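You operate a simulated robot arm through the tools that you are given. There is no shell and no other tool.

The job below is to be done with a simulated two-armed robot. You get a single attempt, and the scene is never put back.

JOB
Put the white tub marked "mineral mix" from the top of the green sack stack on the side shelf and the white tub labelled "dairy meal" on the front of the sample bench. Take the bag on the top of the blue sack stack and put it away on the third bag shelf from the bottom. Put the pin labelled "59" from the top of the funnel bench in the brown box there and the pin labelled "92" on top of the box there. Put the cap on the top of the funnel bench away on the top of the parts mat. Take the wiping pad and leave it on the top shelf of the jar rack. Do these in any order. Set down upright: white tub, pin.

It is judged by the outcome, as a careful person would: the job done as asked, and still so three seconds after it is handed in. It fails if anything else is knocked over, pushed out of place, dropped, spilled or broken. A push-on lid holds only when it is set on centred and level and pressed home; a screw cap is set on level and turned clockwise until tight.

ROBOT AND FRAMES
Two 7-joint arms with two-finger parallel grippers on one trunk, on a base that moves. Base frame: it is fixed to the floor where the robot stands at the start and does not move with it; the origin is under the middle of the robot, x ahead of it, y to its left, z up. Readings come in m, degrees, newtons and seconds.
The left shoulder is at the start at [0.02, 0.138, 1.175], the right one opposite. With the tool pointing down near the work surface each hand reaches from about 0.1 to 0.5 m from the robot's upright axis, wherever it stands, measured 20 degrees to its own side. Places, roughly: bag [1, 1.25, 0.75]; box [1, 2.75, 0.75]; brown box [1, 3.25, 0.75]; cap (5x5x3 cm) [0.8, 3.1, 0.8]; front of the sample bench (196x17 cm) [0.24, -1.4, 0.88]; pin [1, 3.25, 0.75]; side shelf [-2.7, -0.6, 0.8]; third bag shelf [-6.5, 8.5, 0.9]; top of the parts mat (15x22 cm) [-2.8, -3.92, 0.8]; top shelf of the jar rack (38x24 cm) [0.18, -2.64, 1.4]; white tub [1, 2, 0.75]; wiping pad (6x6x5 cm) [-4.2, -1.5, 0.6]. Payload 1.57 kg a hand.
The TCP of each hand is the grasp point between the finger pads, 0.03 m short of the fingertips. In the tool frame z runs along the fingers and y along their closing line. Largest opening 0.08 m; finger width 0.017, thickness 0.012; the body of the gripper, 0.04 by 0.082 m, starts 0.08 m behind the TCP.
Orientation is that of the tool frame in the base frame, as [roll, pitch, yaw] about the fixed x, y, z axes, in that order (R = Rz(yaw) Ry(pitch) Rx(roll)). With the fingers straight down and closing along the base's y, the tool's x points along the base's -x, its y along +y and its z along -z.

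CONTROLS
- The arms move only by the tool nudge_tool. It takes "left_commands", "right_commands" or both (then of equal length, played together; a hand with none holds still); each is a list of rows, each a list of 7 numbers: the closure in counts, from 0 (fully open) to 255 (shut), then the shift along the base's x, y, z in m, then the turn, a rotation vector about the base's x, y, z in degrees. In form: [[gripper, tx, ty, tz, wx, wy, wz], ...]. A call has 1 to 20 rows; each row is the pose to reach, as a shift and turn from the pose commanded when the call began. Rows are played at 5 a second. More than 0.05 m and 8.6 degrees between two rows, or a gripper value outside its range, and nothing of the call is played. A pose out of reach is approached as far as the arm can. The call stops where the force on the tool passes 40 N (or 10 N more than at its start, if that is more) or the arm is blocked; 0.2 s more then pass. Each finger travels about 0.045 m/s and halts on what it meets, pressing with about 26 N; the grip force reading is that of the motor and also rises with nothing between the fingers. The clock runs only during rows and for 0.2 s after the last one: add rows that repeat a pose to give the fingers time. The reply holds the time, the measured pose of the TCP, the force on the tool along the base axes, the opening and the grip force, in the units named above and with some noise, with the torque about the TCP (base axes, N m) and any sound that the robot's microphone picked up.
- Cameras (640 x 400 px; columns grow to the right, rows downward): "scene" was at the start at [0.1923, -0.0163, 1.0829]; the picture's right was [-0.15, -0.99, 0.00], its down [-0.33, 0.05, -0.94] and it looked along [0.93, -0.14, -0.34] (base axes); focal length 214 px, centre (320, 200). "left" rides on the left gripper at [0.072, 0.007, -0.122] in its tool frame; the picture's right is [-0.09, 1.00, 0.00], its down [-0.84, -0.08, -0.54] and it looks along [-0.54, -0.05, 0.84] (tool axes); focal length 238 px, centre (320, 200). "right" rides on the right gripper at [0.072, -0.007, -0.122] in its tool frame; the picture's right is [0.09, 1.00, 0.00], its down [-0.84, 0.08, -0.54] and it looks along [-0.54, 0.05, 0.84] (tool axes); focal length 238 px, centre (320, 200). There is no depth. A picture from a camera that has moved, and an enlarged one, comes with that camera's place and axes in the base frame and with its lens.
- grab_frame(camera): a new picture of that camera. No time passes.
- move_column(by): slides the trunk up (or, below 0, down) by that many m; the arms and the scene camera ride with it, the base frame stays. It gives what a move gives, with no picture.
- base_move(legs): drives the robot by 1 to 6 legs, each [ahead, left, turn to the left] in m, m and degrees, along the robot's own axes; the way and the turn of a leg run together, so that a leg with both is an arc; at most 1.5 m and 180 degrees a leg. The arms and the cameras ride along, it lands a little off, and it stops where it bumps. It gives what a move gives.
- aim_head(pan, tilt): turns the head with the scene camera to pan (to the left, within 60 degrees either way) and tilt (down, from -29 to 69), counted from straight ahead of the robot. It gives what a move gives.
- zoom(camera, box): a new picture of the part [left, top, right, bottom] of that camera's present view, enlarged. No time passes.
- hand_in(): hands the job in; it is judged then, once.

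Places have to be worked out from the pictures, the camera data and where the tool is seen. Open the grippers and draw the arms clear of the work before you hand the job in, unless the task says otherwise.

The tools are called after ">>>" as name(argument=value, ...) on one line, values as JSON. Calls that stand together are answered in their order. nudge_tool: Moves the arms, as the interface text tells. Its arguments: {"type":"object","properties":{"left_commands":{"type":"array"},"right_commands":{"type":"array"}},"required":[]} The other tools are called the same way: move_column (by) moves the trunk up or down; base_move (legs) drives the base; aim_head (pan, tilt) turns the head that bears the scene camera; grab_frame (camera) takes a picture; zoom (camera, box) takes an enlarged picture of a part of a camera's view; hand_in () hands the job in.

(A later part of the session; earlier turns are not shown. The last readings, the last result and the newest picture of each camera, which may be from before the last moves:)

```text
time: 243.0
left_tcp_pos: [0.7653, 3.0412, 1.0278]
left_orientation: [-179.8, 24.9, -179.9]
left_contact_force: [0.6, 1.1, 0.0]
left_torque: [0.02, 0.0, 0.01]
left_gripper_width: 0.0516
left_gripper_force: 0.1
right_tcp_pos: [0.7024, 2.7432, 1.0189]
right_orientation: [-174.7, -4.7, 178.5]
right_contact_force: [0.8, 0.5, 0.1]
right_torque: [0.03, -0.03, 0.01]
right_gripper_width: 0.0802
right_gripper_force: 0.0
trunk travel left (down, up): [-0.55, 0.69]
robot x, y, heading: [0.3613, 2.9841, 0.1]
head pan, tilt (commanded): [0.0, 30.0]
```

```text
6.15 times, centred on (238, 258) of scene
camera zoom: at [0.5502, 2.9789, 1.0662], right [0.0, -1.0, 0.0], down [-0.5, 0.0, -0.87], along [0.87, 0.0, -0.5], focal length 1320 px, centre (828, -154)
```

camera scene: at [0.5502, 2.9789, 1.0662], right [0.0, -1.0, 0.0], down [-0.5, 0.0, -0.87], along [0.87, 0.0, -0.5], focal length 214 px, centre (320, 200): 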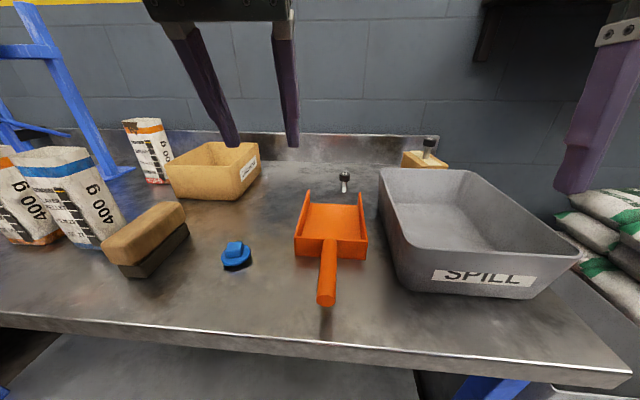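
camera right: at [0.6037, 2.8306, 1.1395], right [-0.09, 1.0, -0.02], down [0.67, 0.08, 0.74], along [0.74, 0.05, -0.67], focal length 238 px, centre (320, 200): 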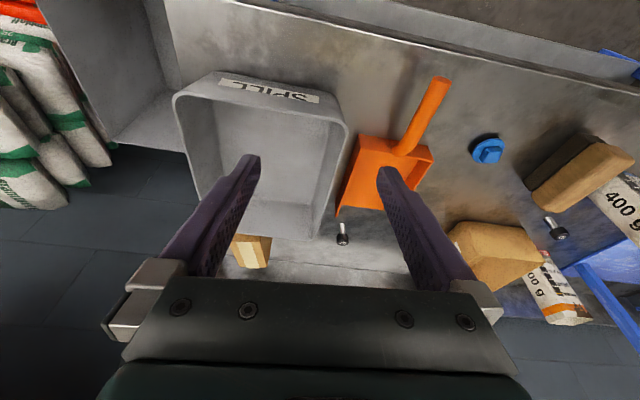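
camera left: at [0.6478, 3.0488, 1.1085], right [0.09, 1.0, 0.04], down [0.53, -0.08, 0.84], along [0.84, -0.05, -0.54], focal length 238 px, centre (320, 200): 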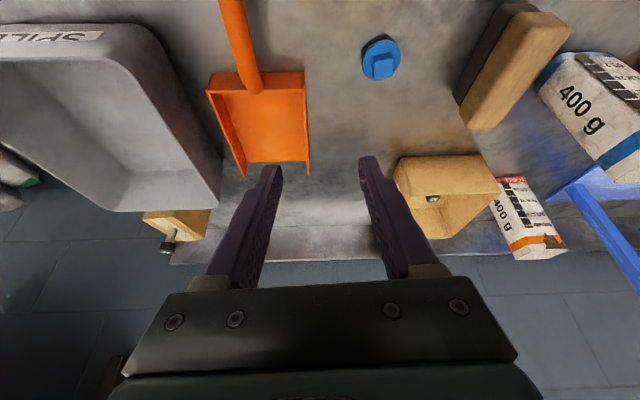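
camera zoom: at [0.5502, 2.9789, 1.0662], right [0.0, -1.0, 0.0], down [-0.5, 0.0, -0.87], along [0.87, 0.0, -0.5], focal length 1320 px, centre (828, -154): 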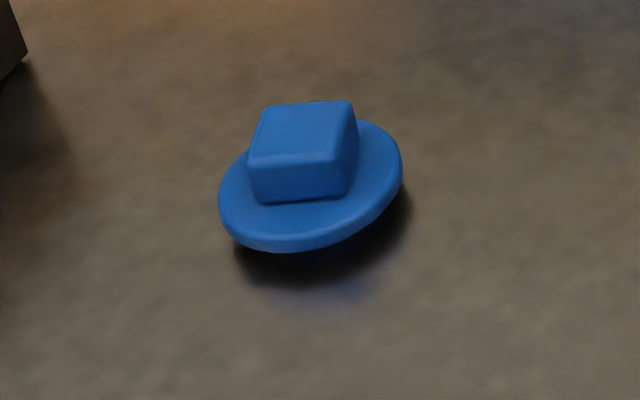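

The cap is a flanged disc with a ~2.3 cm square knob (rotated ≈8° CCW) at about [0.81, 3.119], top z≈0.827. I move 4 cm ahead, set the left tool vertical with 8° yaw, and hover above the knob.

>>> base_move(legs=[[0.04, 0, 0]])

>>> nudge_tool(left_commands=[[90, 0, 0.012, -0.01, 0, 5, 1.5], [90, 0, 0.025, -0.025, 0, 10, 3], [90, 0, 0.04, -0.04, 0, 15, 5], [90, 0, 0.055, -0.06, 0, 20, 6.5], [90, 0, 0.07, -0.08, 0, 24, 8], [90, 0, 0.078, -0.11, 0, 24, 8], [90, 0, 0.078, -0.128, 0, 24, 8], [90, 0, 0.078, -0.128, 0, 24, 8]])

>>> grab_frame(camera="left")

>>> grab_frame(camera="scene")

```text
time: 243.8
left_tcp_pos: [0.807, 3.0395, 1.0288]
left_orientation: [-179.8, 24.9, 180.0]
left_contact_force: [0.4, -0.6, 0.4]
left_torque: [0.01, 0.01, 0.01]
left_gripper_width: 0.0516
left_gripper_force: 0.0
right_tcp_pos: [0.7417, 2.7428, 1.0184]
right_orientation: [-174.8, -4.7, 178.7]
right_contact_force: [0.3, 0.1, -0.4]
right_torque: [0.02, -0.01, 0.01]
right_gripper_width: 0.0798
right_gripper_force: 0.1
trunk travel left (down, up): [-0.55, 0.69]
robot x, y, heading: [0.3996, 2.9779, 0.0]
head pan, tilt (commanded): [0.0, 30.0]
```

```text
time: 245.6
left_tcp_pos: [0.8049, 3.1178, 0.8997]
left_orientation: [178.6, 0.9, -172.3]
left_contact_force: [0.4, 0.0, 0.9]
left_torque: [0.02, 0.0, 0.0]
left_gripper_width: 0.0518
left_gripper_force: 0.1
right_tcp_pos: [0.742, 2.743, 1.0194]
right_orientation: [-174.7, -4.7, 178.5]
right_contact_force: [1.0, 0.1, -0.5]
right_torque: [0.01, 0.01, 0.03]
right_gripper_width: 0.0799
right_gripper_force: 0.1
trunk travel left (down, up): [-0.55, 0.69]
robot x, y, heading: [0.3978, 2.9806, 0.1]
head pan, tilt (commanded): [0.0, 30.0]
```

```text
taken
camera left: at [0.7317, 3.1138, 1.0215], right [-0.04, 1.0, 0.03], down [0.83, 0.02, 0.55], along [0.55, 0.05, -0.83], focal length 238 px, centre (320, 200)
```

left: 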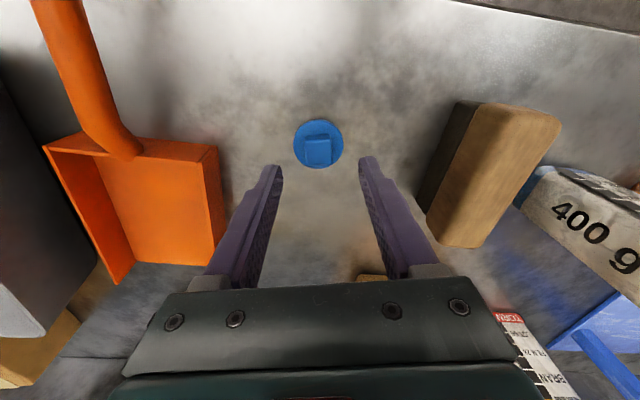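

```text
taken
camera scene: at [0.591, 2.9789, 1.0662], right [0.0, -1.0, 0.0], down [-0.5, 0.0, -0.87], along [0.87, 0.0, -0.5], focal length 214 px, centre (320, 200)
```

scene: 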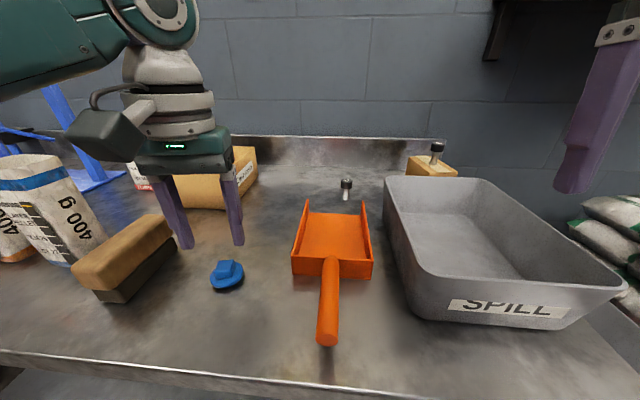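

The hand is above the cap; I zoom to refine the knob's position and rotation.

>>> zoom(camera="left", box=[280, 100, 360, 180])

>>> zoom(camera="scene", box=[150, 200, 260, 300])

```text
5.00 times, centred on (320, 140) of left
camera zoom: at [0.7317, 3.1138, 1.0215], right [-0.04, 1.0, 0.03], down [0.83, 0.02, 0.55], along [0.55, 0.05, -0.83], focal length 1192 px, centre (320, 500)
```

zoom: 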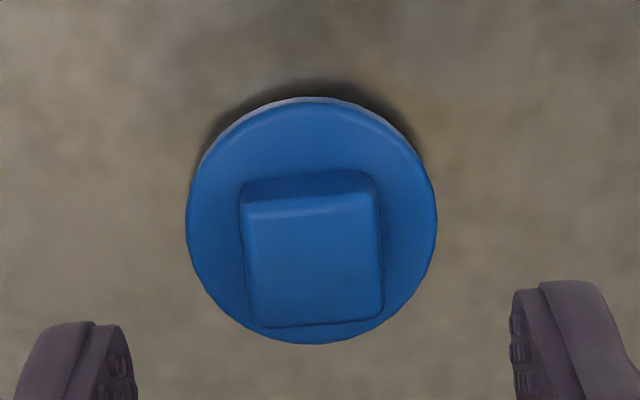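

```text
4.00 times, centred on (205, 250) of scene
camera zoom: at [0.591, 2.9789, 1.0662], right [0.0, -1.0, 0.0], down [-0.5, 0.0, -0.87], along [0.87, 0.0, -0.5], focal length 858 px, centre (780, 0)
```

zoom: 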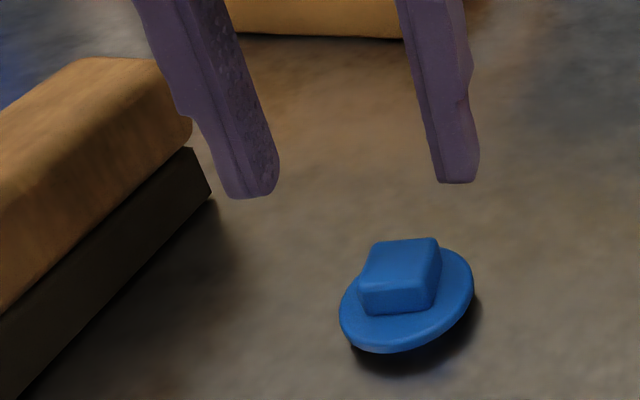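

Knob top centre ≈[0.812, 3.120]. I descend so the fingertips end just above the flange (TCP z≈0.846).

>>> nudge_tool(left_commands=[[90, 0.003, 0.001, -0.015, 0, 0, 0], [90, 0.007, 0.002, -0.03, 0, 0, 0], [90, 0.007, 0.002, -0.043, 0, 0, 0], [90, 0.007, 0.002, -0.05, 0, 0, 0], [90, 0.007, 0.002, -0.054, 0, 0, 0], [90, 0.007, 0.002, -0.054, 0, 0, 0]])

>>> zoom(camera="left", box=[240, 100, 400, 240])

>>> zoom(camera="scene", box=[180, 200, 290, 300])

```text
time: 247.0
left_tcp_pos: [0.8132, 3.1212, 0.8464]
left_orientation: [178.5, 0.9, -172.4]
left_contact_force: [0.6, -0.4, 0.2]
left_torque: [0.0, -0.01, 0.03]
left_gripper_width: 0.0516
left_gripper_force: 0.0
right_tcp_pos: [0.7423, 2.7433, 1.0182]
right_orientation: [-174.7, -4.7, 178.5]
right_contact_force: [0.6, -0.4, -0.8]
right_torque: [0.01, -0.02, 0.03]
right_gripper_width: 0.0801
right_gripper_force: 0.1
trunk travel left (down, up): [-0.55, 0.69]
robot x, y, heading: [0.4005, 2.979, 0.2]
head pan, tilt (commanded): [0.0, 30.0]
```

```text
2.86 times, centred on (320, 170) of left
camera zoom: at [0.7379, 3.1156, 0.9675], right [-0.04, 1.0, 0.03], down [0.83, 0.02, 0.55], along [0.55, 0.05, -0.83], focal length 681 px, centre (320, 286)
```

zoom: 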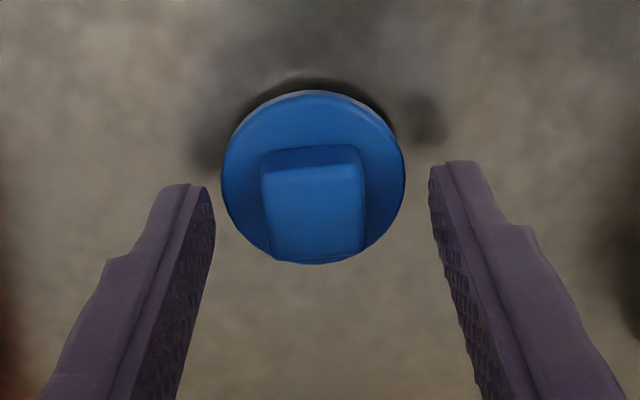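

```text
4.00 times, centred on (235, 250) of scene
camera zoom: at [0.591, 2.9789, 1.0662], right [0.0, -1.0, 0.0], down [-0.5, 0.0, -0.87], along [0.87, 0.0, -0.5], focal length 858 px, centre (660, 0)
```

zoom: 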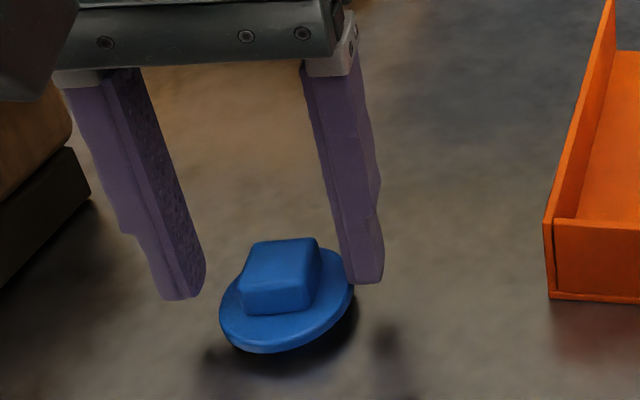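

The knob is centred between the fingers. I close the gripper on it.

>>> nudge_tool(left_commands=[[130, 0, 0, 0, 0, 0, 0], [170, 0, 0, 0, 0, 0, 0], [210, 0, 0, 0, 0, 0, 0], [255, 0, 0, 0, 0, 0, 0], [255, 0, 0, 0, 0, 0, 0], [255, 0, 0, 0, 0, 0, 0]])

>>> zoom(camera="scene", box=[180, 200, 290, 300])

```text
time: 248.4
left_tcp_pos: [0.813, 3.1191, 0.8472]
left_orientation: [178.6, 0.9, -172.3]
left_contact_force: [0.4, -0.1, 1.4]
left_torque: [-0.04, -0.02, -0.01]
left_gripper_width: 0.0228
left_gripper_force: 25.9
right_tcp_pos: [0.7429, 2.7435, 1.0194]
right_orientation: [-174.7, -4.8, 178.6]
right_contact_force: [0.7, 0.7, -1.2]
right_torque: [0.0, 0.0, 0.01]
right_gripper_width: 0.0799
right_gripper_force: 0.1
trunk travel left (down, up): [-0.55, 0.69]
robot x, y, heading: [0.4036, 2.9835, -0.0]
head pan, tilt (commanded): [0.0, 30.0]
```

```text
4.00 times, centred on (235, 250) of scene
camera zoom: at [0.591, 2.9788, 1.0662], right [0.0, -1.0, 0.0], down [-0.5, 0.0, -0.87], along [0.87, 0.0, -0.5], focal length 858 px, centre (660, 0)
```

zoom: 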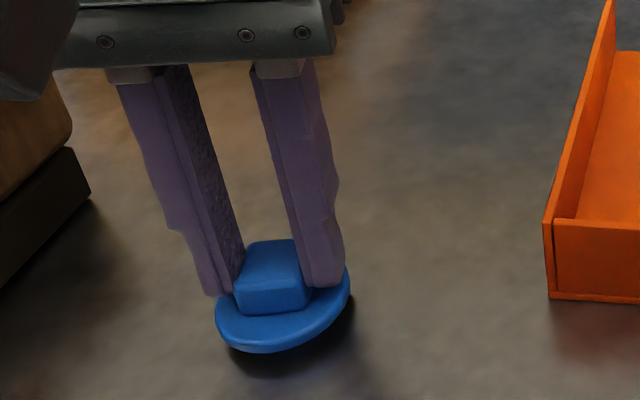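

Knob gripped (2.28 cm). I lift the cap 14 cm.

>>> nudge_tool(left_commands=[[255, 0, 0, 0.015, 0, 0, 0], [255, 0, 0, 0.04, 0, 0, 0], [255, 0, 0, 0.07, 0, 0, 0], [255, -0.01, 0, 0.1, 0, 0, 0], [255, -0.02, 0, 0.13, 0, 0, 0], [255, -0.03, 0, 0.14, 0, 0, 0], [255, -0.03, 0, 0.14, 0, 0, 0]])

>>> grab_frame(camera="scene")

>>> grab_frame(camera="left")

```text
time: 250.0
left_tcp_pos: [0.7806, 3.1204, 0.9885]
left_orientation: [178.5, 1.1, -172.3]
left_contact_force: [-0.7, 0.0, 0.0]
left_torque: [-0.02, 0.01, 0.02]
left_gripper_width: 0.0228
left_gripper_force: 25.8
right_tcp_pos: [0.7421, 2.7426, 1.0198]
right_orientation: [-174.6, -4.8, 178.6]
right_contact_force: [0.2, -0.3, -0.4]
right_torque: [-0.04, -0.02, 0.01]
right_gripper_width: 0.08
right_gripper_force: 0.0
trunk travel left (down, up): [-0.55, 0.69]
robot x, y, heading: [0.4016, 2.9795, 0.1]
head pan, tilt (commanded): [0.0, 30.0]
```

```text
taken
camera scene: at [0.591, 2.9789, 1.0662], right [0.0, -1.0, 0.0], down [-0.5, 0.0, -0.87], along [0.87, 0.0, -0.5], focal length 214 px, centre (320, 200)
```

scene: 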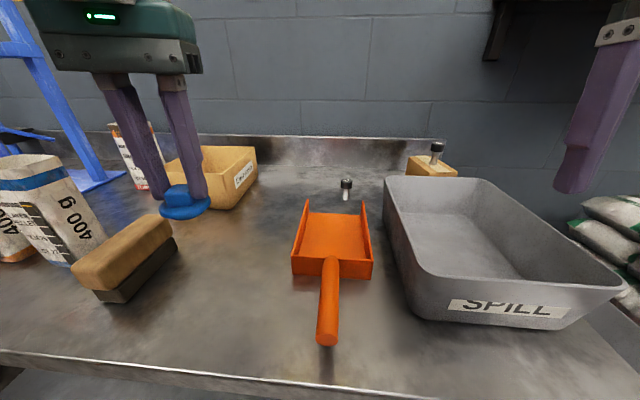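

```text
taken
camera left: at [0.7064, 3.1143, 1.108], right [-0.04, 1.0, 0.03], down [0.83, 0.02, 0.55], along [0.55, 0.05, -0.83], focal length 238 px, centre (320, 200)
```

left: 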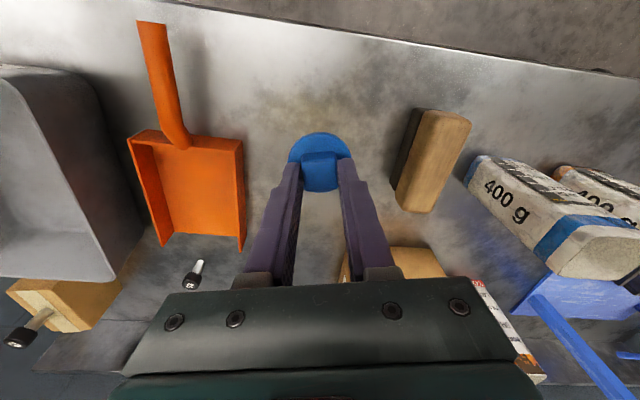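

The cap is held in the left hand. Before taking the bag I want to see the bag shelf's geometry from afar, so I back off and turn left.

>>> base_move(legs=[[-0.9, 0, 0], [0, 0, 95]])

>>> aim_head(pan=40, tilt=2)

>>> grab_frame(camera="scene")

```text
time: 258.8
left_tcp_pos: [-0.6582, 3.3584, 0.988]
left_orientation: [178.5, 1.0, -78.1]
left_contact_force: [-0.5, -0.8, -0.7]
left_torque: [-0.01, 0.03, 0.01]
left_gripper_width: 0.0229
left_gripper_force: 25.8
right_tcp_pos: [-0.2788, 3.3474, 1.0196]
right_orientation: [-174.7, -4.7, -87.2]
right_contact_force: [0.3, -0.6, 0.1]
right_torque: [0.0, 0.03, -0.01]
right_gripper_width: 0.0798
right_gripper_force: 0.0
trunk travel left (down, up): [-0.55, 0.69]
robot x, y, heading: [-0.4898, 2.991, 94.1]
head pan, tilt (commanded): [0.0, 30.0]
```

```text
time: 259.8
left_tcp_pos: [-0.6579, 3.3585, 0.9875]
left_orientation: [178.5, 1.0, -78.1]
left_contact_force: [0.1, 0.0, 0.7]
left_torque: [-0.01, 0.0, -0.02]
left_gripper_width: 0.0228
left_gripper_force: 25.9
right_tcp_pos: [-0.2791, 3.3484, 1.0201]
right_orientation: [-174.8, -4.7, -87.1]
right_contact_force: [-0.4, 0.6, -0.8]
right_torque: [0.0, 0.01, 0.0]
right_gripper_width: 0.0801
right_gripper_force: 0.1
trunk travel left (down, up): [-0.55, 0.69]
robot x, y, heading: [-0.4901, 2.9892, 94.3]
head pan, tilt (commanded): [40.0, 2.0]
```

```text
taken
camera scene: at [-0.5619, 3.1517, 1.1113], right [0.72, 0.7, 0.0], down [0.02, -0.03, -1.0], along [-0.7, 0.72, -0.04], focal length 214 px, centre (320, 200)
```

scene: 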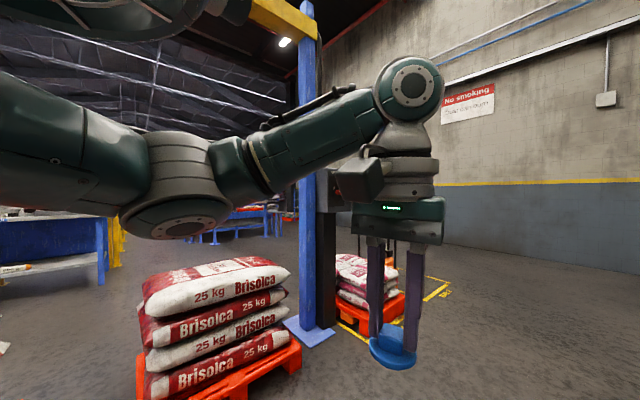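

The shelf is hidden behind a post and pallets. A lengthwise, forward-pitched grip on the bag will be most versatile for shelf insertion, so I go to the south end of the blue stack (heading 90°): first straighten and back down to y≈0.65.

>>> base_move(legs=[[0, 0, -4.2], [-1.5, 0, 0], [-0.85, 0, 0]])

>>> aim_head(pan=-50, tilt=15)

>>> grab_frame(camera="scene")

```text
time: 271.9
left_tcp_pos: [-0.6046, 1.0066, 0.9873]
left_orientation: [178.5, 0.9, -80.5]
left_contact_force: [1.0, -1.1, -0.6]
left_torque: [0.0, 0.01, 0.04]
left_gripper_width: 0.0229
left_gripper_force: 26.4
right_tcp_pos: [-0.2268, 0.9795, 1.0201]
right_orientation: [-174.7, -4.7, -89.7]
right_contact_force: [0.0, 0.1, 1.2]
right_torque: [0.02, 0.02, 0.03]
right_gripper_width: 0.0799
right_gripper_force: 0.1
trunk travel left (down, up): [-0.55, 0.69]
robot x, y, heading: [-0.4524, 0.6305, 91.8]
head pan, tilt (commanded): [40.0, 2.0]
```

```text
time: 273.5
left_tcp_pos: [-0.6046, 1.0074, 0.9874]
left_orientation: [178.5, 1.0, -80.5]
left_contact_force: [0.7, -0.1, -0.1]
left_torque: [0.03, 0.0, 0.01]
left_gripper_width: 0.0228
left_gripper_force: 26.0
right_tcp_pos: [-0.2262, 0.9796, 1.0189]
right_orientation: [-174.7, -4.7, -89.7]
right_contact_force: [-0.1, 0.0, 0.2]
right_torque: [-0.01, 0.02, 0.0]
right_gripper_width: 0.0801
right_gripper_force: 0.0
trunk travel left (down, up): [-0.55, 0.69]
robot x, y, heading: [-0.4547, 0.6338, 91.9]
head pan, tilt (commanded): [-50.0, 15.0]
```

```text
taken
camera scene: at [-0.387, 0.7908, 1.0904], right [0.67, -0.75, 0.0], down [-0.19, -0.17, -0.97], along [0.72, 0.64, -0.26], focal length 214 px, centre (320, 200)
```

scene: 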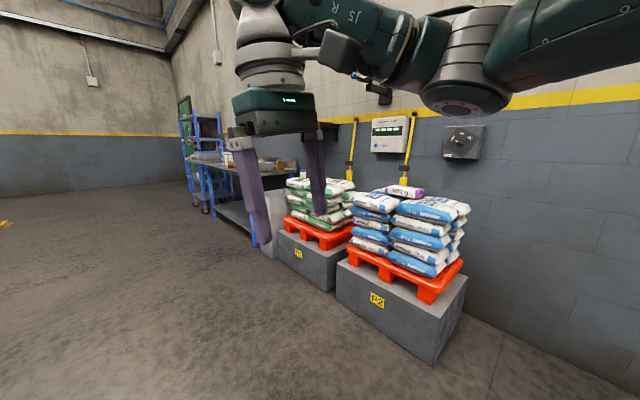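

The floor south of the blue stack is clear. I slide right (east) 1.26 m to x≈0.81.

>>> base_move(legs=[[0, -1.26, -1.9]])

>>> aim_head(pan=-10, tilt=35)

>>> grab_frame(camera="scene")

>>> grab_frame(camera="right")

```text
time: 279.0
left_tcp_pos: [0.5529, 1.0376, 0.9901]
left_orientation: [178.1, 1.2, -82.4]
left_contact_force: [-1.2, 0.9, -0.6]
left_torque: [0.0, -0.03, 0.01]
left_gripper_width: 0.0225
left_gripper_force: 26.1
right_tcp_pos: [0.9293, 0.998, 1.0173]
right_orientation: [-175.1, -4.6, -91.4]
right_contact_force: [0.5, -1.0, 0.0]
right_torque: [-0.02, 0.02, 0.03]
right_gripper_width: 0.0798
right_gripper_force: 0.2
trunk travel left (down, up): [-0.55, 0.69]
robot x, y, heading: [0.6999, 0.6567, 90.0]
head pan, tilt (commanded): [-50.0, 15.0]
stopped in leg 1: the robot was blocked; the commanded pose is now the measured one
```

```text
time: 280.1
left_tcp_pos: [0.5503, 1.0377, 0.9906]
left_orientation: [177.9, 1.2, -82.1]
left_contact_force: [-0.4, 0.3, 0.0]
left_torque: [-0.01, -0.01, 0.0]
left_gripper_width: 0.0226
left_gripper_force: 26.0
right_tcp_pos: [0.9268, 0.9987, 1.0179]
right_orientation: [-175.3, -4.6, -91.4]
right_contact_force: [-0.3, 0.3, 0.9]
right_torque: [0.03, 0.01, 0.0]
right_gripper_width: 0.0801
right_gripper_force: 0.0
trunk travel left (down, up): [-0.55, 0.69]
robot x, y, heading: [0.6999, 0.6544, 90.1]
head pan, tilt (commanded): [-10.0, 35.0]
```

```text
taken
camera scene: at [0.7059, 0.8407, 1.0591], right [0.98, -0.17, -0.01], down [-0.11, -0.56, -0.82], along [0.14, 0.81, -0.57], focal length 214 px, centre (320, 200)
```

scene: 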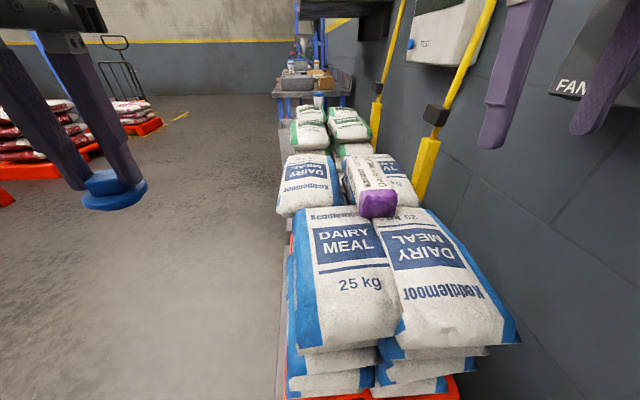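

```text
taken
camera right: at [0.9236, 0.9363, 1.1461], right [-0.99, -0.08, -0.07], down [-0.1, 0.88, 0.47], along [0.03, 0.47, -0.88], focal length 238 px, centre (320, 200)
```

right: 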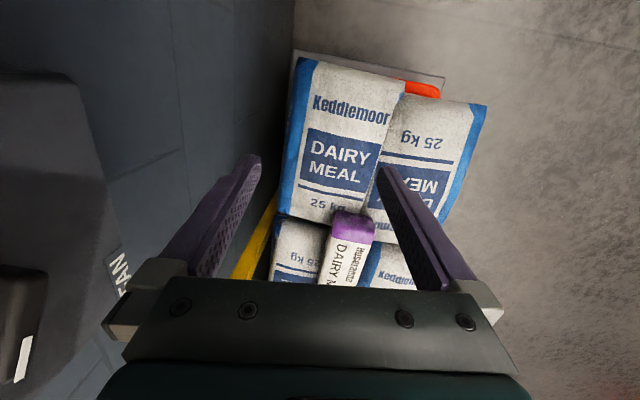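

The robot was blocked at x≈0.70. I look to the right and down to find what stopped it.

>>> aim_head(pan=-60, tilt=45)

>>> grab_frame(camera="scene")

>>> aim_head(pan=-60, tilt=5)

>>> grab_frame(camera="scene")

```text
time: 281.2
left_tcp_pos: [0.5498, 1.0375, 0.9895]
left_orientation: [177.9, 1.2, -82.2]
left_contact_force: [-0.8, -0.1, 0.3]
left_torque: [0.06, -0.03, 0.02]
left_gripper_width: 0.0227
left_gripper_force: 25.9
right_tcp_pos: [0.9267, 0.9986, 1.0179]
right_orientation: [-175.3, -4.6, -91.3]
right_contact_force: [0.9, 0.2, 0.2]
right_torque: [0.01, 0.0, 0.01]
right_gripper_width: 0.0801
right_gripper_force: 0.0
trunk travel left (down, up): [-0.55, 0.69]
robot x, y, heading: [0.6997, 0.656, 90.0]
head pan, tilt (commanded): [-60.0, 45.0]
```

```text
taken
camera scene: at [0.7606, 0.7946, 1.0431], right [0.5, -0.86, -0.01], down [-0.62, -0.35, -0.7], along [0.6, 0.36, -0.71], focal length 214 px, centre (320, 200)
```

scene: 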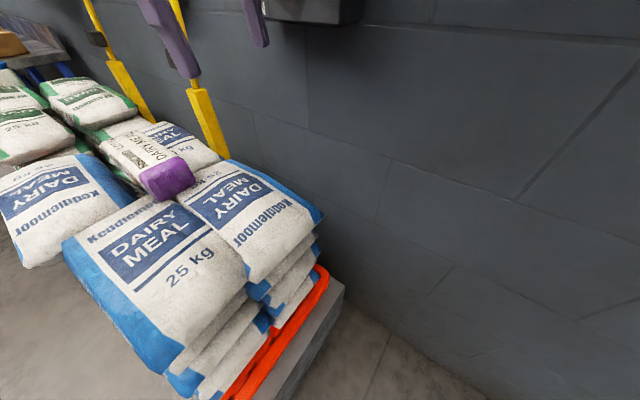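

```text
time: 282.3
left_tcp_pos: [0.5496, 1.0371, 0.99]
left_orientation: [177.9, 1.2, -82.2]
left_contact_force: [0.1, -0.3, -0.1]
left_torque: [0.04, -0.02, 0.02]
left_gripper_width: 0.0224
left_gripper_force: 26.1
right_tcp_pos: [0.9281, 0.9975, 1.0174]
right_orientation: [-175.4, -4.6, -91.2]
right_contact_force: [-0.2, -0.5, 0.1]
right_torque: [-0.01, -0.01, 0.0]
right_gripper_width: 0.0802
right_gripper_force: 0.0
trunk travel left (down, up): [-0.55, 0.69]
robot x, y, heading: [0.7011, 0.6548, 90.1]
head pan, tilt (commanded): [-60.0, 5.0]
```

```text
taken
camera scene: at [0.7705, 0.7997, 1.1058], right [0.5, -0.87, -0.01], down [-0.09, -0.04, -1.0], along [0.86, 0.5, -0.1], focal length 214 px, centre (320, 200)
```

scene: 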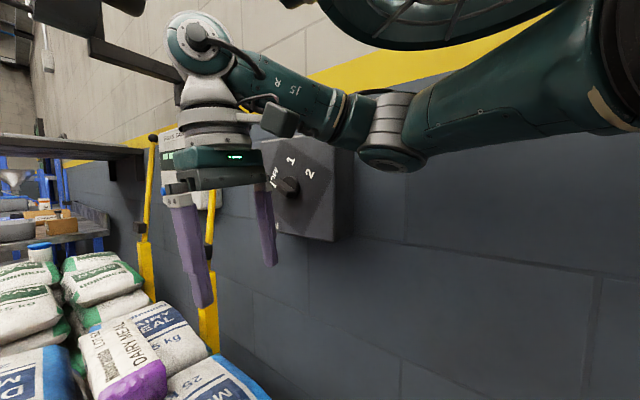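

The right elbow was against the wall (wall here at x≈1.13). I move 3 cm west to release it, then extend the right arm forward so the elbow comes in.

>>> base_move(legs=[[0, 0.04, 0]])

>>> nudge_tool(right_commands=[[0, 0, 0.02, 0, 1.5, 0, 0], [0, 0, 0.04, 0, 3, 0, 0], [0, 0, 0.06, 0, 5, 0, 0], [0, 0, 0.07, 0, 7, 0, 0], [0, 0, 0.07, 0, 7, 0, 0]])

>>> grab_frame(camera="right")

>>> grab_frame(camera="scene")

```text
time: 283.2
left_tcp_pos: [0.5212, 1.0347, 0.9882]
left_orientation: [178.5, 1.0, -82.3]
left_contact_force: [0.3, 0.1, 0.6]
left_torque: [-0.03, 0.0, 0.01]
left_gripper_width: 0.0227
left_gripper_force: 25.5
right_tcp_pos: [0.8977, 0.9964, 1.0194]
right_orientation: [-174.7, -4.6, -91.4]
right_contact_force: [0.0, -0.2, 0.4]
right_torque: [0.0, 0.02, -0.01]
right_gripper_width: 0.0802
right_gripper_force: 0.2
trunk travel left (down, up): [-0.55, 0.69]
robot x, y, heading: [0.6612, 0.6544, 90.1]
head pan, tilt (commanded): [-60.0, 5.0]
```

```text
time: 284.4
left_tcp_pos: [0.5209, 1.0367, 0.9866]
left_orientation: [178.5, 1.1, -82.2]
left_contact_force: [-0.9, 0.7, -1.2]
left_torque: [0.02, -0.01, -0.01]
left_gripper_width: 0.0227
left_gripper_force: 25.5
right_tcp_pos: [0.8982, 1.0673, 1.0179]
right_orientation: [-174.9, 2.4, -91.4]
right_contact_force: [-0.8, -0.5, -0.1]
right_torque: [0.0, 0.0, -0.03]
right_gripper_width: 0.0798
right_gripper_force: 0.0
trunk travel left (down, up): [-0.55, 0.69]
robot x, y, heading: [0.6614, 0.6572, 90.0]
head pan, tilt (commanded): [-60.0, 5.0]
```

```text
taken
camera right: at [0.8932, 0.9892, 1.1387], right [-0.99, -0.06, -0.09], down [-0.11, 0.82, 0.57], along [0.04, 0.57, -0.82], focal length 238 px, centre (320, 200)
```

right: 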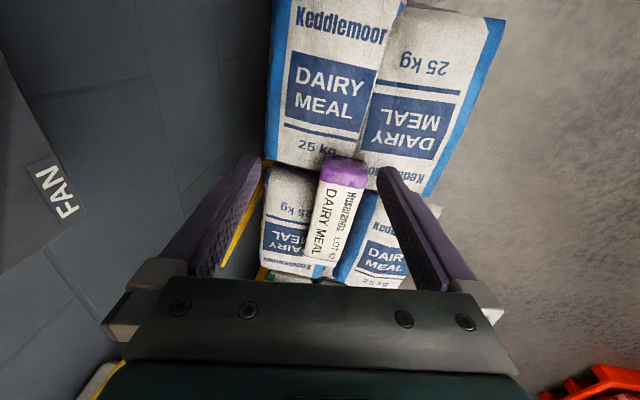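

```text
taken
camera scene: at [0.7403, 0.7988, 1.1066], right [0.5, -0.87, 0.0], down [-0.08, -0.04, -1.0], along [0.86, 0.5, -0.09], focal length 214 px, centre (320, 200)
```

scene: 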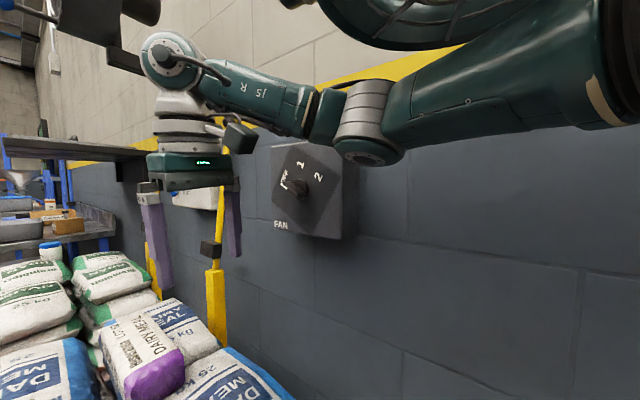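

The bag shows between the right fingers. I zoom in for exact measuring from both cameras.

>>> zoom(camera="right", box=[250, 140, 430, 300])

>>> aim_head(pan=-25, tilt=30)

>>> zoom(camera="scene", box=[220, 120, 420, 280])

```text
2.50 times, centred on (340, 220) of right
camera zoom: at [0.8932, 0.9892, 1.1387], right [-0.99, -0.06, -0.09], down [-0.11, 0.82, 0.57], along [0.04, 0.57, -0.82], focal length 596 px, centre (270, 150)
```

zoom: 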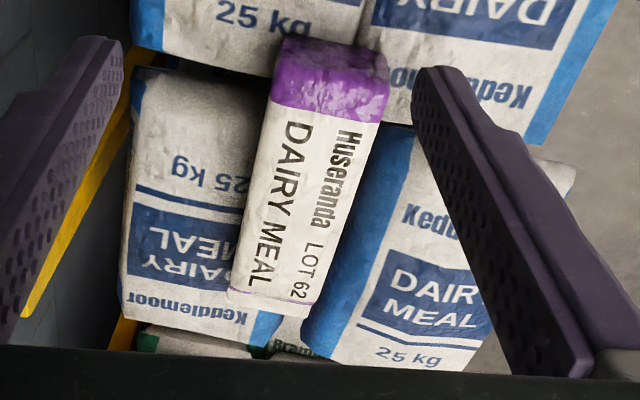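

```text
time: 285.4
left_tcp_pos: [0.522, 1.0351, 0.9862]
left_orientation: [178.5, 1.0, -82.1]
left_contact_force: [-0.7, -0.2, 0.2]
left_torque: [0.01, 0.03, 0.0]
left_gripper_width: 0.0229
left_gripper_force: 25.8
right_tcp_pos: [0.8987, 1.0659, 1.0175]
right_orientation: [-175.0, 2.5, -91.4]
right_contact_force: [-1.5, 0.3, -0.3]
right_torque: [0.01, 0.03, -0.03]
right_gripper_width: 0.0799
right_gripper_force: 0.0
trunk travel left (down, up): [-0.55, 0.69]
robot x, y, heading: [0.6573, 0.6531, 90.4]
head pan, tilt (commanded): [-25.0, 30.0]
```

```text
2.50 times, centred on (320, 200) of scene
camera zoom: at [0.699, 0.8348, 1.0663], right [0.91, -0.42, 0.0], down [-0.21, -0.45, -0.87], along [0.37, 0.79, -0.5], focal length 536 px, centre (320, 200)
```

zoom: 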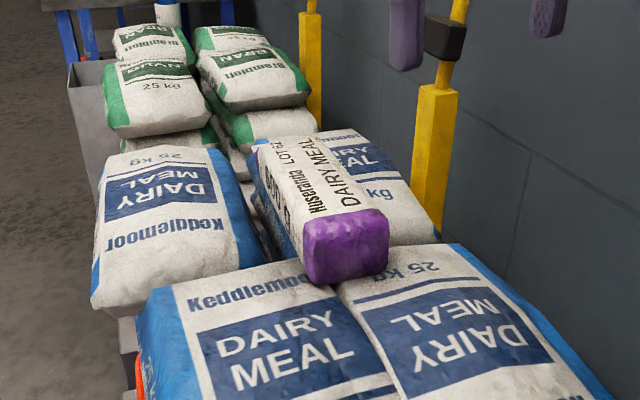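

Bag: axis from ≈[0.874, 1.155] to [0.897, 1.340] (7° off y), width ≈6.7 cm, top z≈0.83. I move the base 8 cm forward, then bring the right tool to a 40° pitched pre-grasp aligned with the bag.

>>> base_move(legs=[[0.08, 0, 0]])

```text
time: 286.4
left_tcp_pos: [0.5217, 1.1157, 0.9889]
left_orientation: [178.4, 1.0, -82.2]
left_contact_force: [0.4, -0.3, 0.1]
left_torque: [0.01, -0.02, -0.01]
left_gripper_width: 0.0226
left_gripper_force: 25.5
right_tcp_pos: [0.9001, 1.1447, 1.0187]
right_orientation: [-174.9, 2.4, -91.3]
right_contact_force: [0.5, -1.3, -0.2]
right_torque: [-0.05, -0.02, -0.02]
right_gripper_width: 0.0797
right_gripper_force: 0.1
trunk travel left (down, up): [-0.55, 0.69]
robot x, y, heading: [0.6607, 0.7367, 89.9]
head pan, tilt (commanded): [-25.0, 30.0]
```

>>> nudge_tool(right_commands=[[0, -0.004, 0, -0.01, 6.3, 0.49, -0.64], [0, -0.009, 0, -0.03, 12.6, 0.98, -1.28], [0, -0.013, 0.002, -0.05, 18.9, 1.47, -1.92], [0, -0.018, 0.003, -0.075, 25.2, 1.96, -2.57], [0, -0.022, 0.005, -0.1, 31.5, 2.46, -3.2], [0, -0.026, 0.006, -0.12, 37.8, 2.95, -3.85], [0, -0.026, 0.006, -0.12, 37.8, 2.95, -3.85]])

>>> grab_frame(camera="right")

>>> grab_frame(camera="scene")

```text
time: 288.1
left_tcp_pos: [0.5213, 1.1143, 0.987]
left_orientation: [178.4, 1.0, -82.3]
left_contact_force: [0.1, 0.4, -0.2]
left_torque: [-0.03, -0.01, 0.01]
left_gripper_width: 0.0225
left_gripper_force: 26.3
right_tcp_pos: [0.8701, 1.1494, 0.8993]
right_orientation: [178.7, 39.8, -97.8]
right_contact_force: [-0.2, 0.0, 0.4]
right_torque: [-0.01, -0.02, -0.01]
right_gripper_width: 0.0802
right_gripper_force: 0.1
trunk travel left (down, up): [-0.55, 0.69]
robot x, y, heading: [0.6632, 0.7355, 90.0]
head pan, tilt (commanded): [-25.0, 30.0]
```

```text
taken
camera right: at [0.8628, 1.0167, 0.9472], right [-1.0, 0.05, -0.04], down [-0.02, 0.3, 0.95], along [0.06, 0.95, -0.3], focal length 238 px, centre (320, 200)
```

right: 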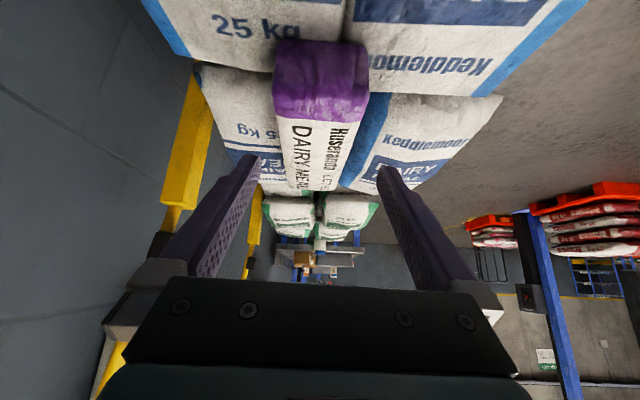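

```text
taken
camera scene: at [0.6991, 0.9134, 1.0662], right [0.91, -0.42, 0.0], down [-0.21, -0.45, -0.87], along [0.37, 0.79, -0.5], focal length 214 px, centre (320, 200)
```

scene: 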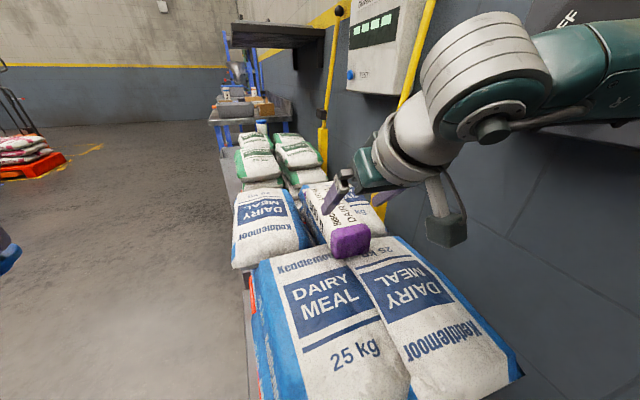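

The pre-grasp is aligned with the bag (axis ≈83°, width ≈6.5 cm). I advance down along the tool axis with small tilt corrections, watching the force.

>>> nudge_tool(right_commands=[[0, 0.0025, 0.015, -0.02, -0.04, -0.3, 0.2], [0, 0.005, 0.03, -0.04, -0.08, -0.6, 0.4], [0, 0.0075, 0.045, -0.06, -0.12, -0.9, 0.6], [0, 0.0095, 0.057, -0.075, -0.135, -0.99, 0.7], [0, 0.0109, 0.0656, -0.0873, -0.135, -0.99, 0.7], [0, 0.0109, 0.0656, -0.0873, -0.135, -0.99, 0.7]])

>>> grab_frame(camera="right")

>>> zoom(camera="scene", box=[260, 130, 420, 270])

```text
time: 289.4
left_tcp_pos: [0.5209, 1.1149, 0.9879]
left_orientation: [178.5, 1.0, -82.3]
left_contact_force: [0.5, 0.3, -0.4]
left_torque: [-0.03, 0.02, 0.02]
left_gripper_width: 0.0228
left_gripper_force: 25.7
right_tcp_pos: [0.8817, 1.2158, 0.8116]
right_orientation: [-179.9, 39.8, -96.3]
right_contact_force: [0.0, 0.1, 0.6]
right_torque: [0.01, -0.05, -0.01]
right_gripper_width: 0.0801
right_gripper_force: 0.2
trunk travel left (down, up): [-0.55, 0.69]
robot x, y, heading: [0.6607, 0.7309, 90.2]
head pan, tilt (commanded): [-25.0, 30.0]
```

```text
taken
camera right: at [0.8744, 1.0823, 0.8605], right [-1.0, 0.04, -0.06], down [-0.05, 0.3, 0.95], along [0.06, 0.95, -0.3], focal length 238 px, centre (320, 200)
```

right: 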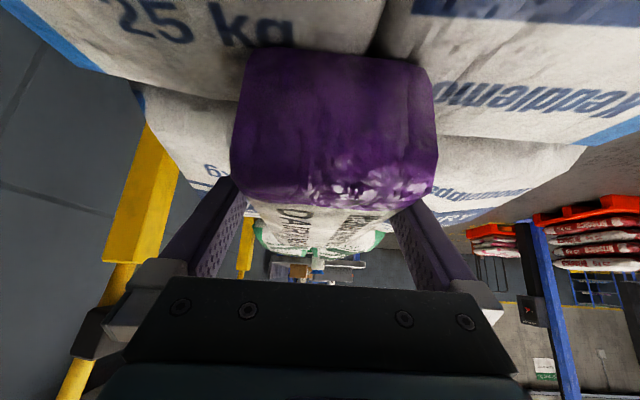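

```text
2.86 times, centred on (340, 200) of scene
camera zoom: at [0.6991, 0.9134, 1.0662], right [0.91, -0.42, 0.0], down [-0.21, -0.45, -0.87], along [0.37, 0.79, -0.5], focal length 613 px, centre (263, 200)
```

zoom: 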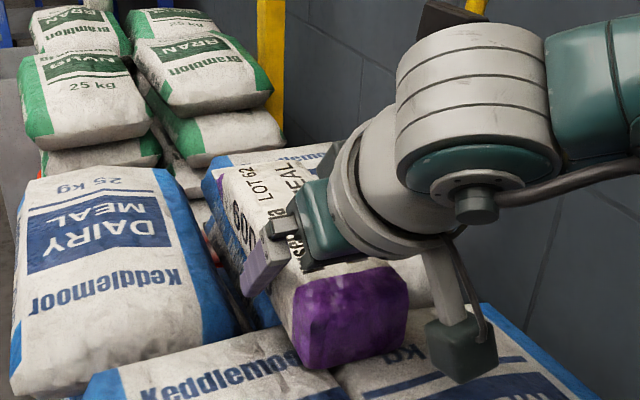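

The fingers straddle the bag without contact. I close the right gripper.

>>> nudge_tool(right_commands=[[40, 0, 0, 0, 0, 0, 0], [100, 0, 0, 0, 0, 0, 0], [180, 0, 0, 0, 0, 0, 0], [255, 0, 0, 0, 0, 0, 0], [255, 0, 0, 0, 0, 0, 0], [255, 0, 0, 0, 0, 0, 0]])

>>> grab_frame(camera="right")

```text
time: 290.9
left_tcp_pos: [0.521, 1.1159, 0.9875]
left_orientation: [178.4, 1.0, -82.3]
left_contact_force: [0.3, 0.4, -0.6]
left_torque: [-0.01, 0.01, -0.01]
left_gripper_width: 0.023
left_gripper_force: 26.7
right_tcp_pos: [0.8812, 1.2152, 0.8119]
right_orientation: [-179.9, 39.8, -96.3]
right_contact_force: [-0.5, -0.2, -0.3]
right_torque: [0.0, -0.07, 0.05]
right_gripper_width: 0.0699
right_gripper_force: 26.4
trunk travel left (down, up): [-0.55, 0.69]
robot x, y, heading: [0.6584, 0.7287, 89.8]
head pan, tilt (commanded): [-25.0, 30.0]
```

```text
taken
camera right: at [0.8741, 1.0823, 0.8606], right [-1.0, 0.04, -0.06], down [-0.05, 0.3, 0.95], along [0.06, 0.95, -0.3], focal length 238 px, centre (320, 200)
```

right: 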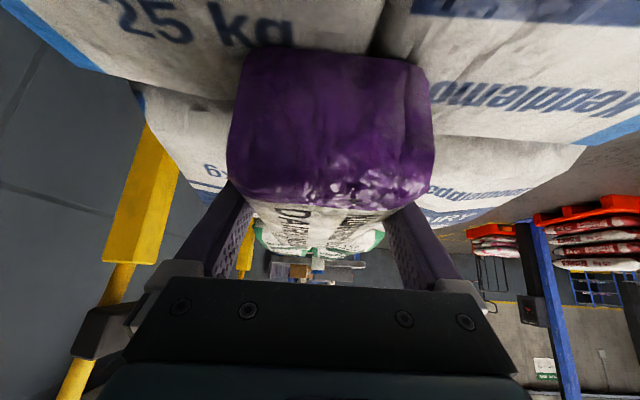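

Bag gripped (7.0 cm, 26 N). I lift it slowly 12 cm.

>>> nudge_tool(right_commands=[[255, 0, 0, 0.01, 0, 0, 0], [255, 0, 0, 0.025, 0, 0, 0], [255, 0, 0, 0.045, 0, 0, 0], [255, 0, 0, 0.07, 0, 0, 0], [255, 0, 0, 0.1, 0, 0, 0], [255, 0, 0, 0.12, 0, 0, 0], [255, 0, 0, 0.12, 0, 0, 0]])

>>> grab_frame(camera="right")

>>> grab_frame(camera="scene")

```text
time: 292.4
left_tcp_pos: [0.5212, 1.1146, 0.9869]
left_orientation: [178.6, 1.0, -82.3]
left_contact_force: [-1.0, 0.1, 0.2]
left_torque: [-0.02, 0.04, 0.01]
left_gripper_width: 0.0225
left_gripper_force: 25.7
right_tcp_pos: [0.8835, 1.2165, 0.9323]
right_orientation: [-180.0, 39.6, -96.2]
right_contact_force: [-0.1, 0.5, -6.0]
right_torque: [-0.27, 0.04, 0.01]
right_gripper_width: 0.07
right_gripper_force: 25.6
trunk travel left (down, up): [-0.55, 0.69]
robot x, y, heading: [0.6624, 0.7365, 89.9]
head pan, tilt (commanded): [-25.0, 30.0]
```

```text
taken
camera right: at [0.8766, 1.083, 0.9819], right [-1.0, 0.04, -0.06], down [-0.05, 0.3, 0.95], along [0.06, 0.95, -0.3], focal length 238 px, centre (320, 200)
```

right: 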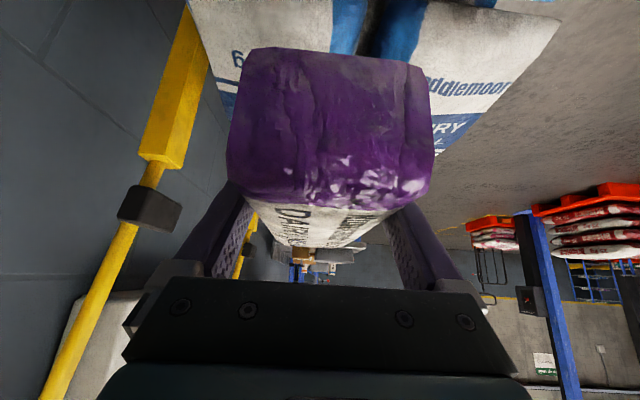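

```text
taken
camera scene: at [0.6988, 0.9129, 1.0661], right [0.91, -0.42, 0.0], down [-0.21, -0.45, -0.87], along [0.37, 0.78, -0.5], focal length 214 px, centre (320, 200)
```

scene: 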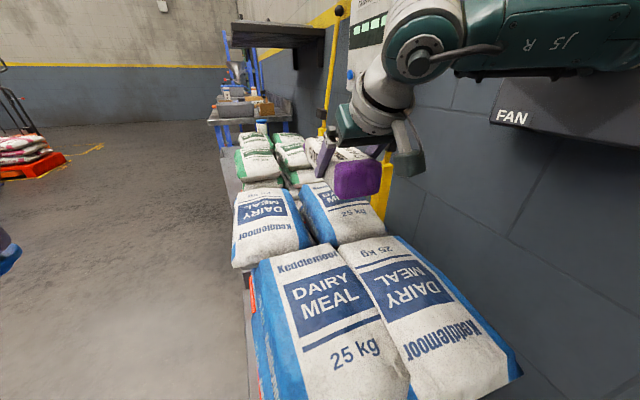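

The bag is held level. I back out, move west to x≈−0.6 and drive north to get a view toward the bag shelf.

>>> base_move(legs=[[-0.35, 0, 0], [0, 1.25, 0], [1.5, 0, 0], [1.5, 0, 0], [1.3, 0, 0]])

>>> aim_head(pan=50, tilt=5)

>>> grab_frame(camera="scene")

>>> aim_head(pan=0, tilt=5)

>>> grab_frame(camera="scene")

```text
time: 320.6
left_tcp_pos: [-0.5797, 5.0143, 0.9869]
left_orientation: [178.5, 1.1, -83.5]
left_contact_force: [-0.6, -0.4, 0.6]
left_torque: [0.0, 0.0, 0.02]
left_gripper_width: 0.0225
left_gripper_force: 25.5
right_tcp_pos: [-0.2154, 5.1081, 0.933]
right_orientation: [-179.8, 39.7, -97.5]
right_contact_force: [0.4, -0.3, -6.1]
right_torque: [-0.24, 0.03, 0.01]
right_gripper_width: 0.0699
right_gripper_force: 25.8
trunk travel left (down, up): [-0.55, 0.69]
robot x, y, heading: [-0.4507, 4.6308, 89.1]
head pan, tilt (commanded): [-25.0, 30.0]
```

```text
time: 322.1
left_tcp_pos: [-0.5814, 5.0141, 0.9873]
left_orientation: [178.5, 1.0, -83.5]
left_contact_force: [0.9, 0.3, 0.1]
left_torque: [0.04, 0.02, 0.02]
left_gripper_width: 0.0227
left_gripper_force: 26.1
right_tcp_pos: [-0.2165, 5.1087, 0.9334]
right_orientation: [-179.9, 39.7, -97.5]
right_contact_force: [0.1, 0.2, -6.6]
right_torque: [-0.27, 0.06, 0.01]
right_gripper_width: 0.0701
right_gripper_force: 25.7
trunk travel left (down, up): [-0.55, 0.69]
robot x, y, heading: [-0.4492, 4.631, 88.6]
head pan, tilt (commanded): [50.0, 5.0]
```

```text
taken
camera scene: at [-0.5161, 4.7883, 1.1065], right [0.66, 0.75, 0.0], down [0.07, -0.06, -1.0], along [-0.75, 0.66, -0.09], focal length 214 px, centre (320, 200)
```

scene: 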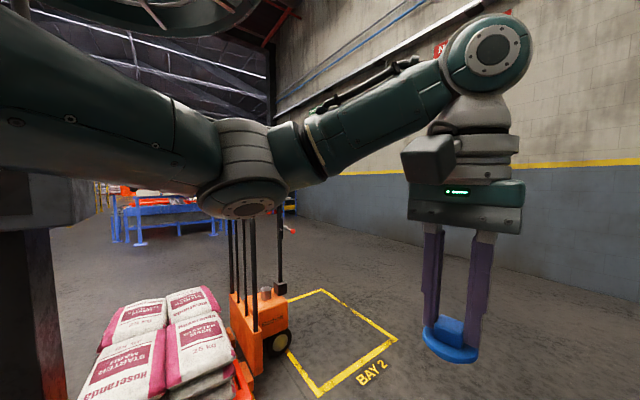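

```text
time: 323.3
left_tcp_pos: [-0.5805, 5.0138, 0.9865]
left_orientation: [178.5, 1.0, -83.6]
left_contact_force: [0.8, 0.1, -0.2]
left_torque: [-0.01, -0.03, 0.02]
left_gripper_width: 0.0222
left_gripper_force: 25.6
right_tcp_pos: [-0.2153, 5.1088, 0.9329]
right_orientation: [-180.0, 39.8, -97.6]
right_contact_force: [0.5, 0.0, -6.4]
right_torque: [-0.23, 0.04, -0.03]
right_gripper_width: 0.07
right_gripper_force: 26.3
trunk travel left (down, up): [-0.55, 0.69]
robot x, y, heading: [-0.4498, 4.63, 89.0]
head pan, tilt (commanded): [0.0, 5.0]
```

```text
taken
camera scene: at [-0.4452, 4.8196, 1.1065], right [1.0, -0.02, 0.0], down [0.0, -0.09, -1.0], along [0.02, 1.0, -0.09], focal length 214 px, centre (320, 200)
```

scene: 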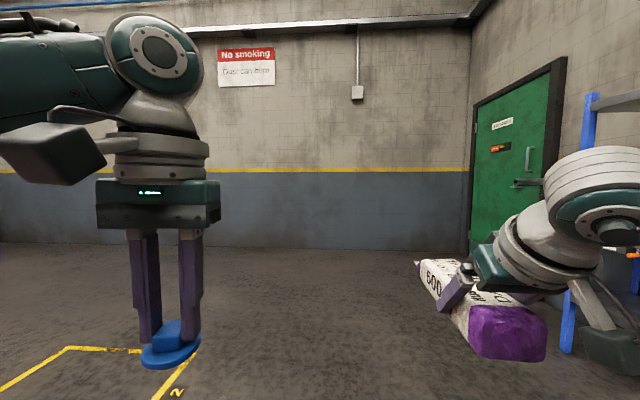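

The north wall is at y≈8.3; the route west is along y≈6.9, north of the stacker. I drive north 2.2 m, turn left to face west and look.

>>> base_move(legs=[[1.5, 0, 0], [0.6, 0, 0], [0, 0, 91]])

>>> grab_frame(camera="scene")

```text
time: 337.4
left_tcp_pos: [-0.7545, 6.587, 0.9872]
left_orientation: [178.5, 1.0, 4.5]
left_contact_force: [0.2, 0.3, -0.2]
left_torque: [-0.02, 0.01, 0.0]
left_gripper_width: 0.0227
left_gripper_force: 26.2
right_tcp_pos: [-0.837, 6.9535, 0.9332]
right_orientation: [-179.8, 39.8, -9.5]
right_contact_force: [0.5, 0.2, -6.1]
right_torque: [-0.03, -0.23, -0.02]
right_gripper_width: 0.0699
right_gripper_force: 25.9
trunk travel left (down, up): [-0.55, 0.69]
robot x, y, heading: [-0.3663, 6.7018, 176.9]
head pan, tilt (commanded): [0.0, 5.0]
```

```text
taken
camera scene: at [-0.5568, 6.712, 1.1065], right [0.06, 1.0, 0.0], down [0.09, -0.01, -1.0], along [-0.99, 0.06, -0.09], focal length 214 px, centre (320, 200)
```

scene: 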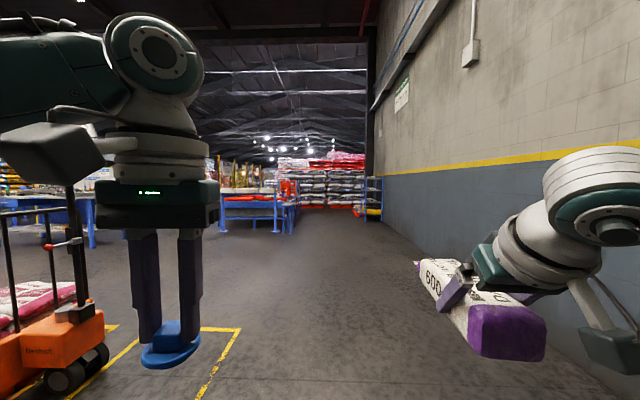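

The blue rack near (373,198) matches the bag shelf. I zoom in on it.

>>> zoom(camera="scene", box=[340, 160, 410, 240])

```text
5.00 times, centred on (375, 200) of scene
camera zoom: at [-0.5568, 6.712, 1.1065], right [0.06, 1.0, 0.0], down [0.09, -0.01, -1.0], along [-0.99, 0.06, -0.09], focal length 1072 px, centre (45, 200)
```

zoom: 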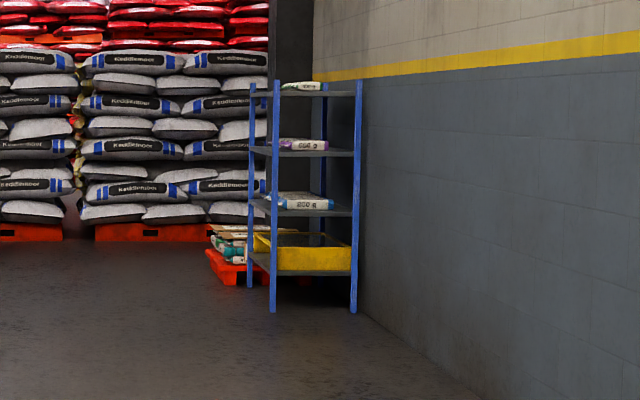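

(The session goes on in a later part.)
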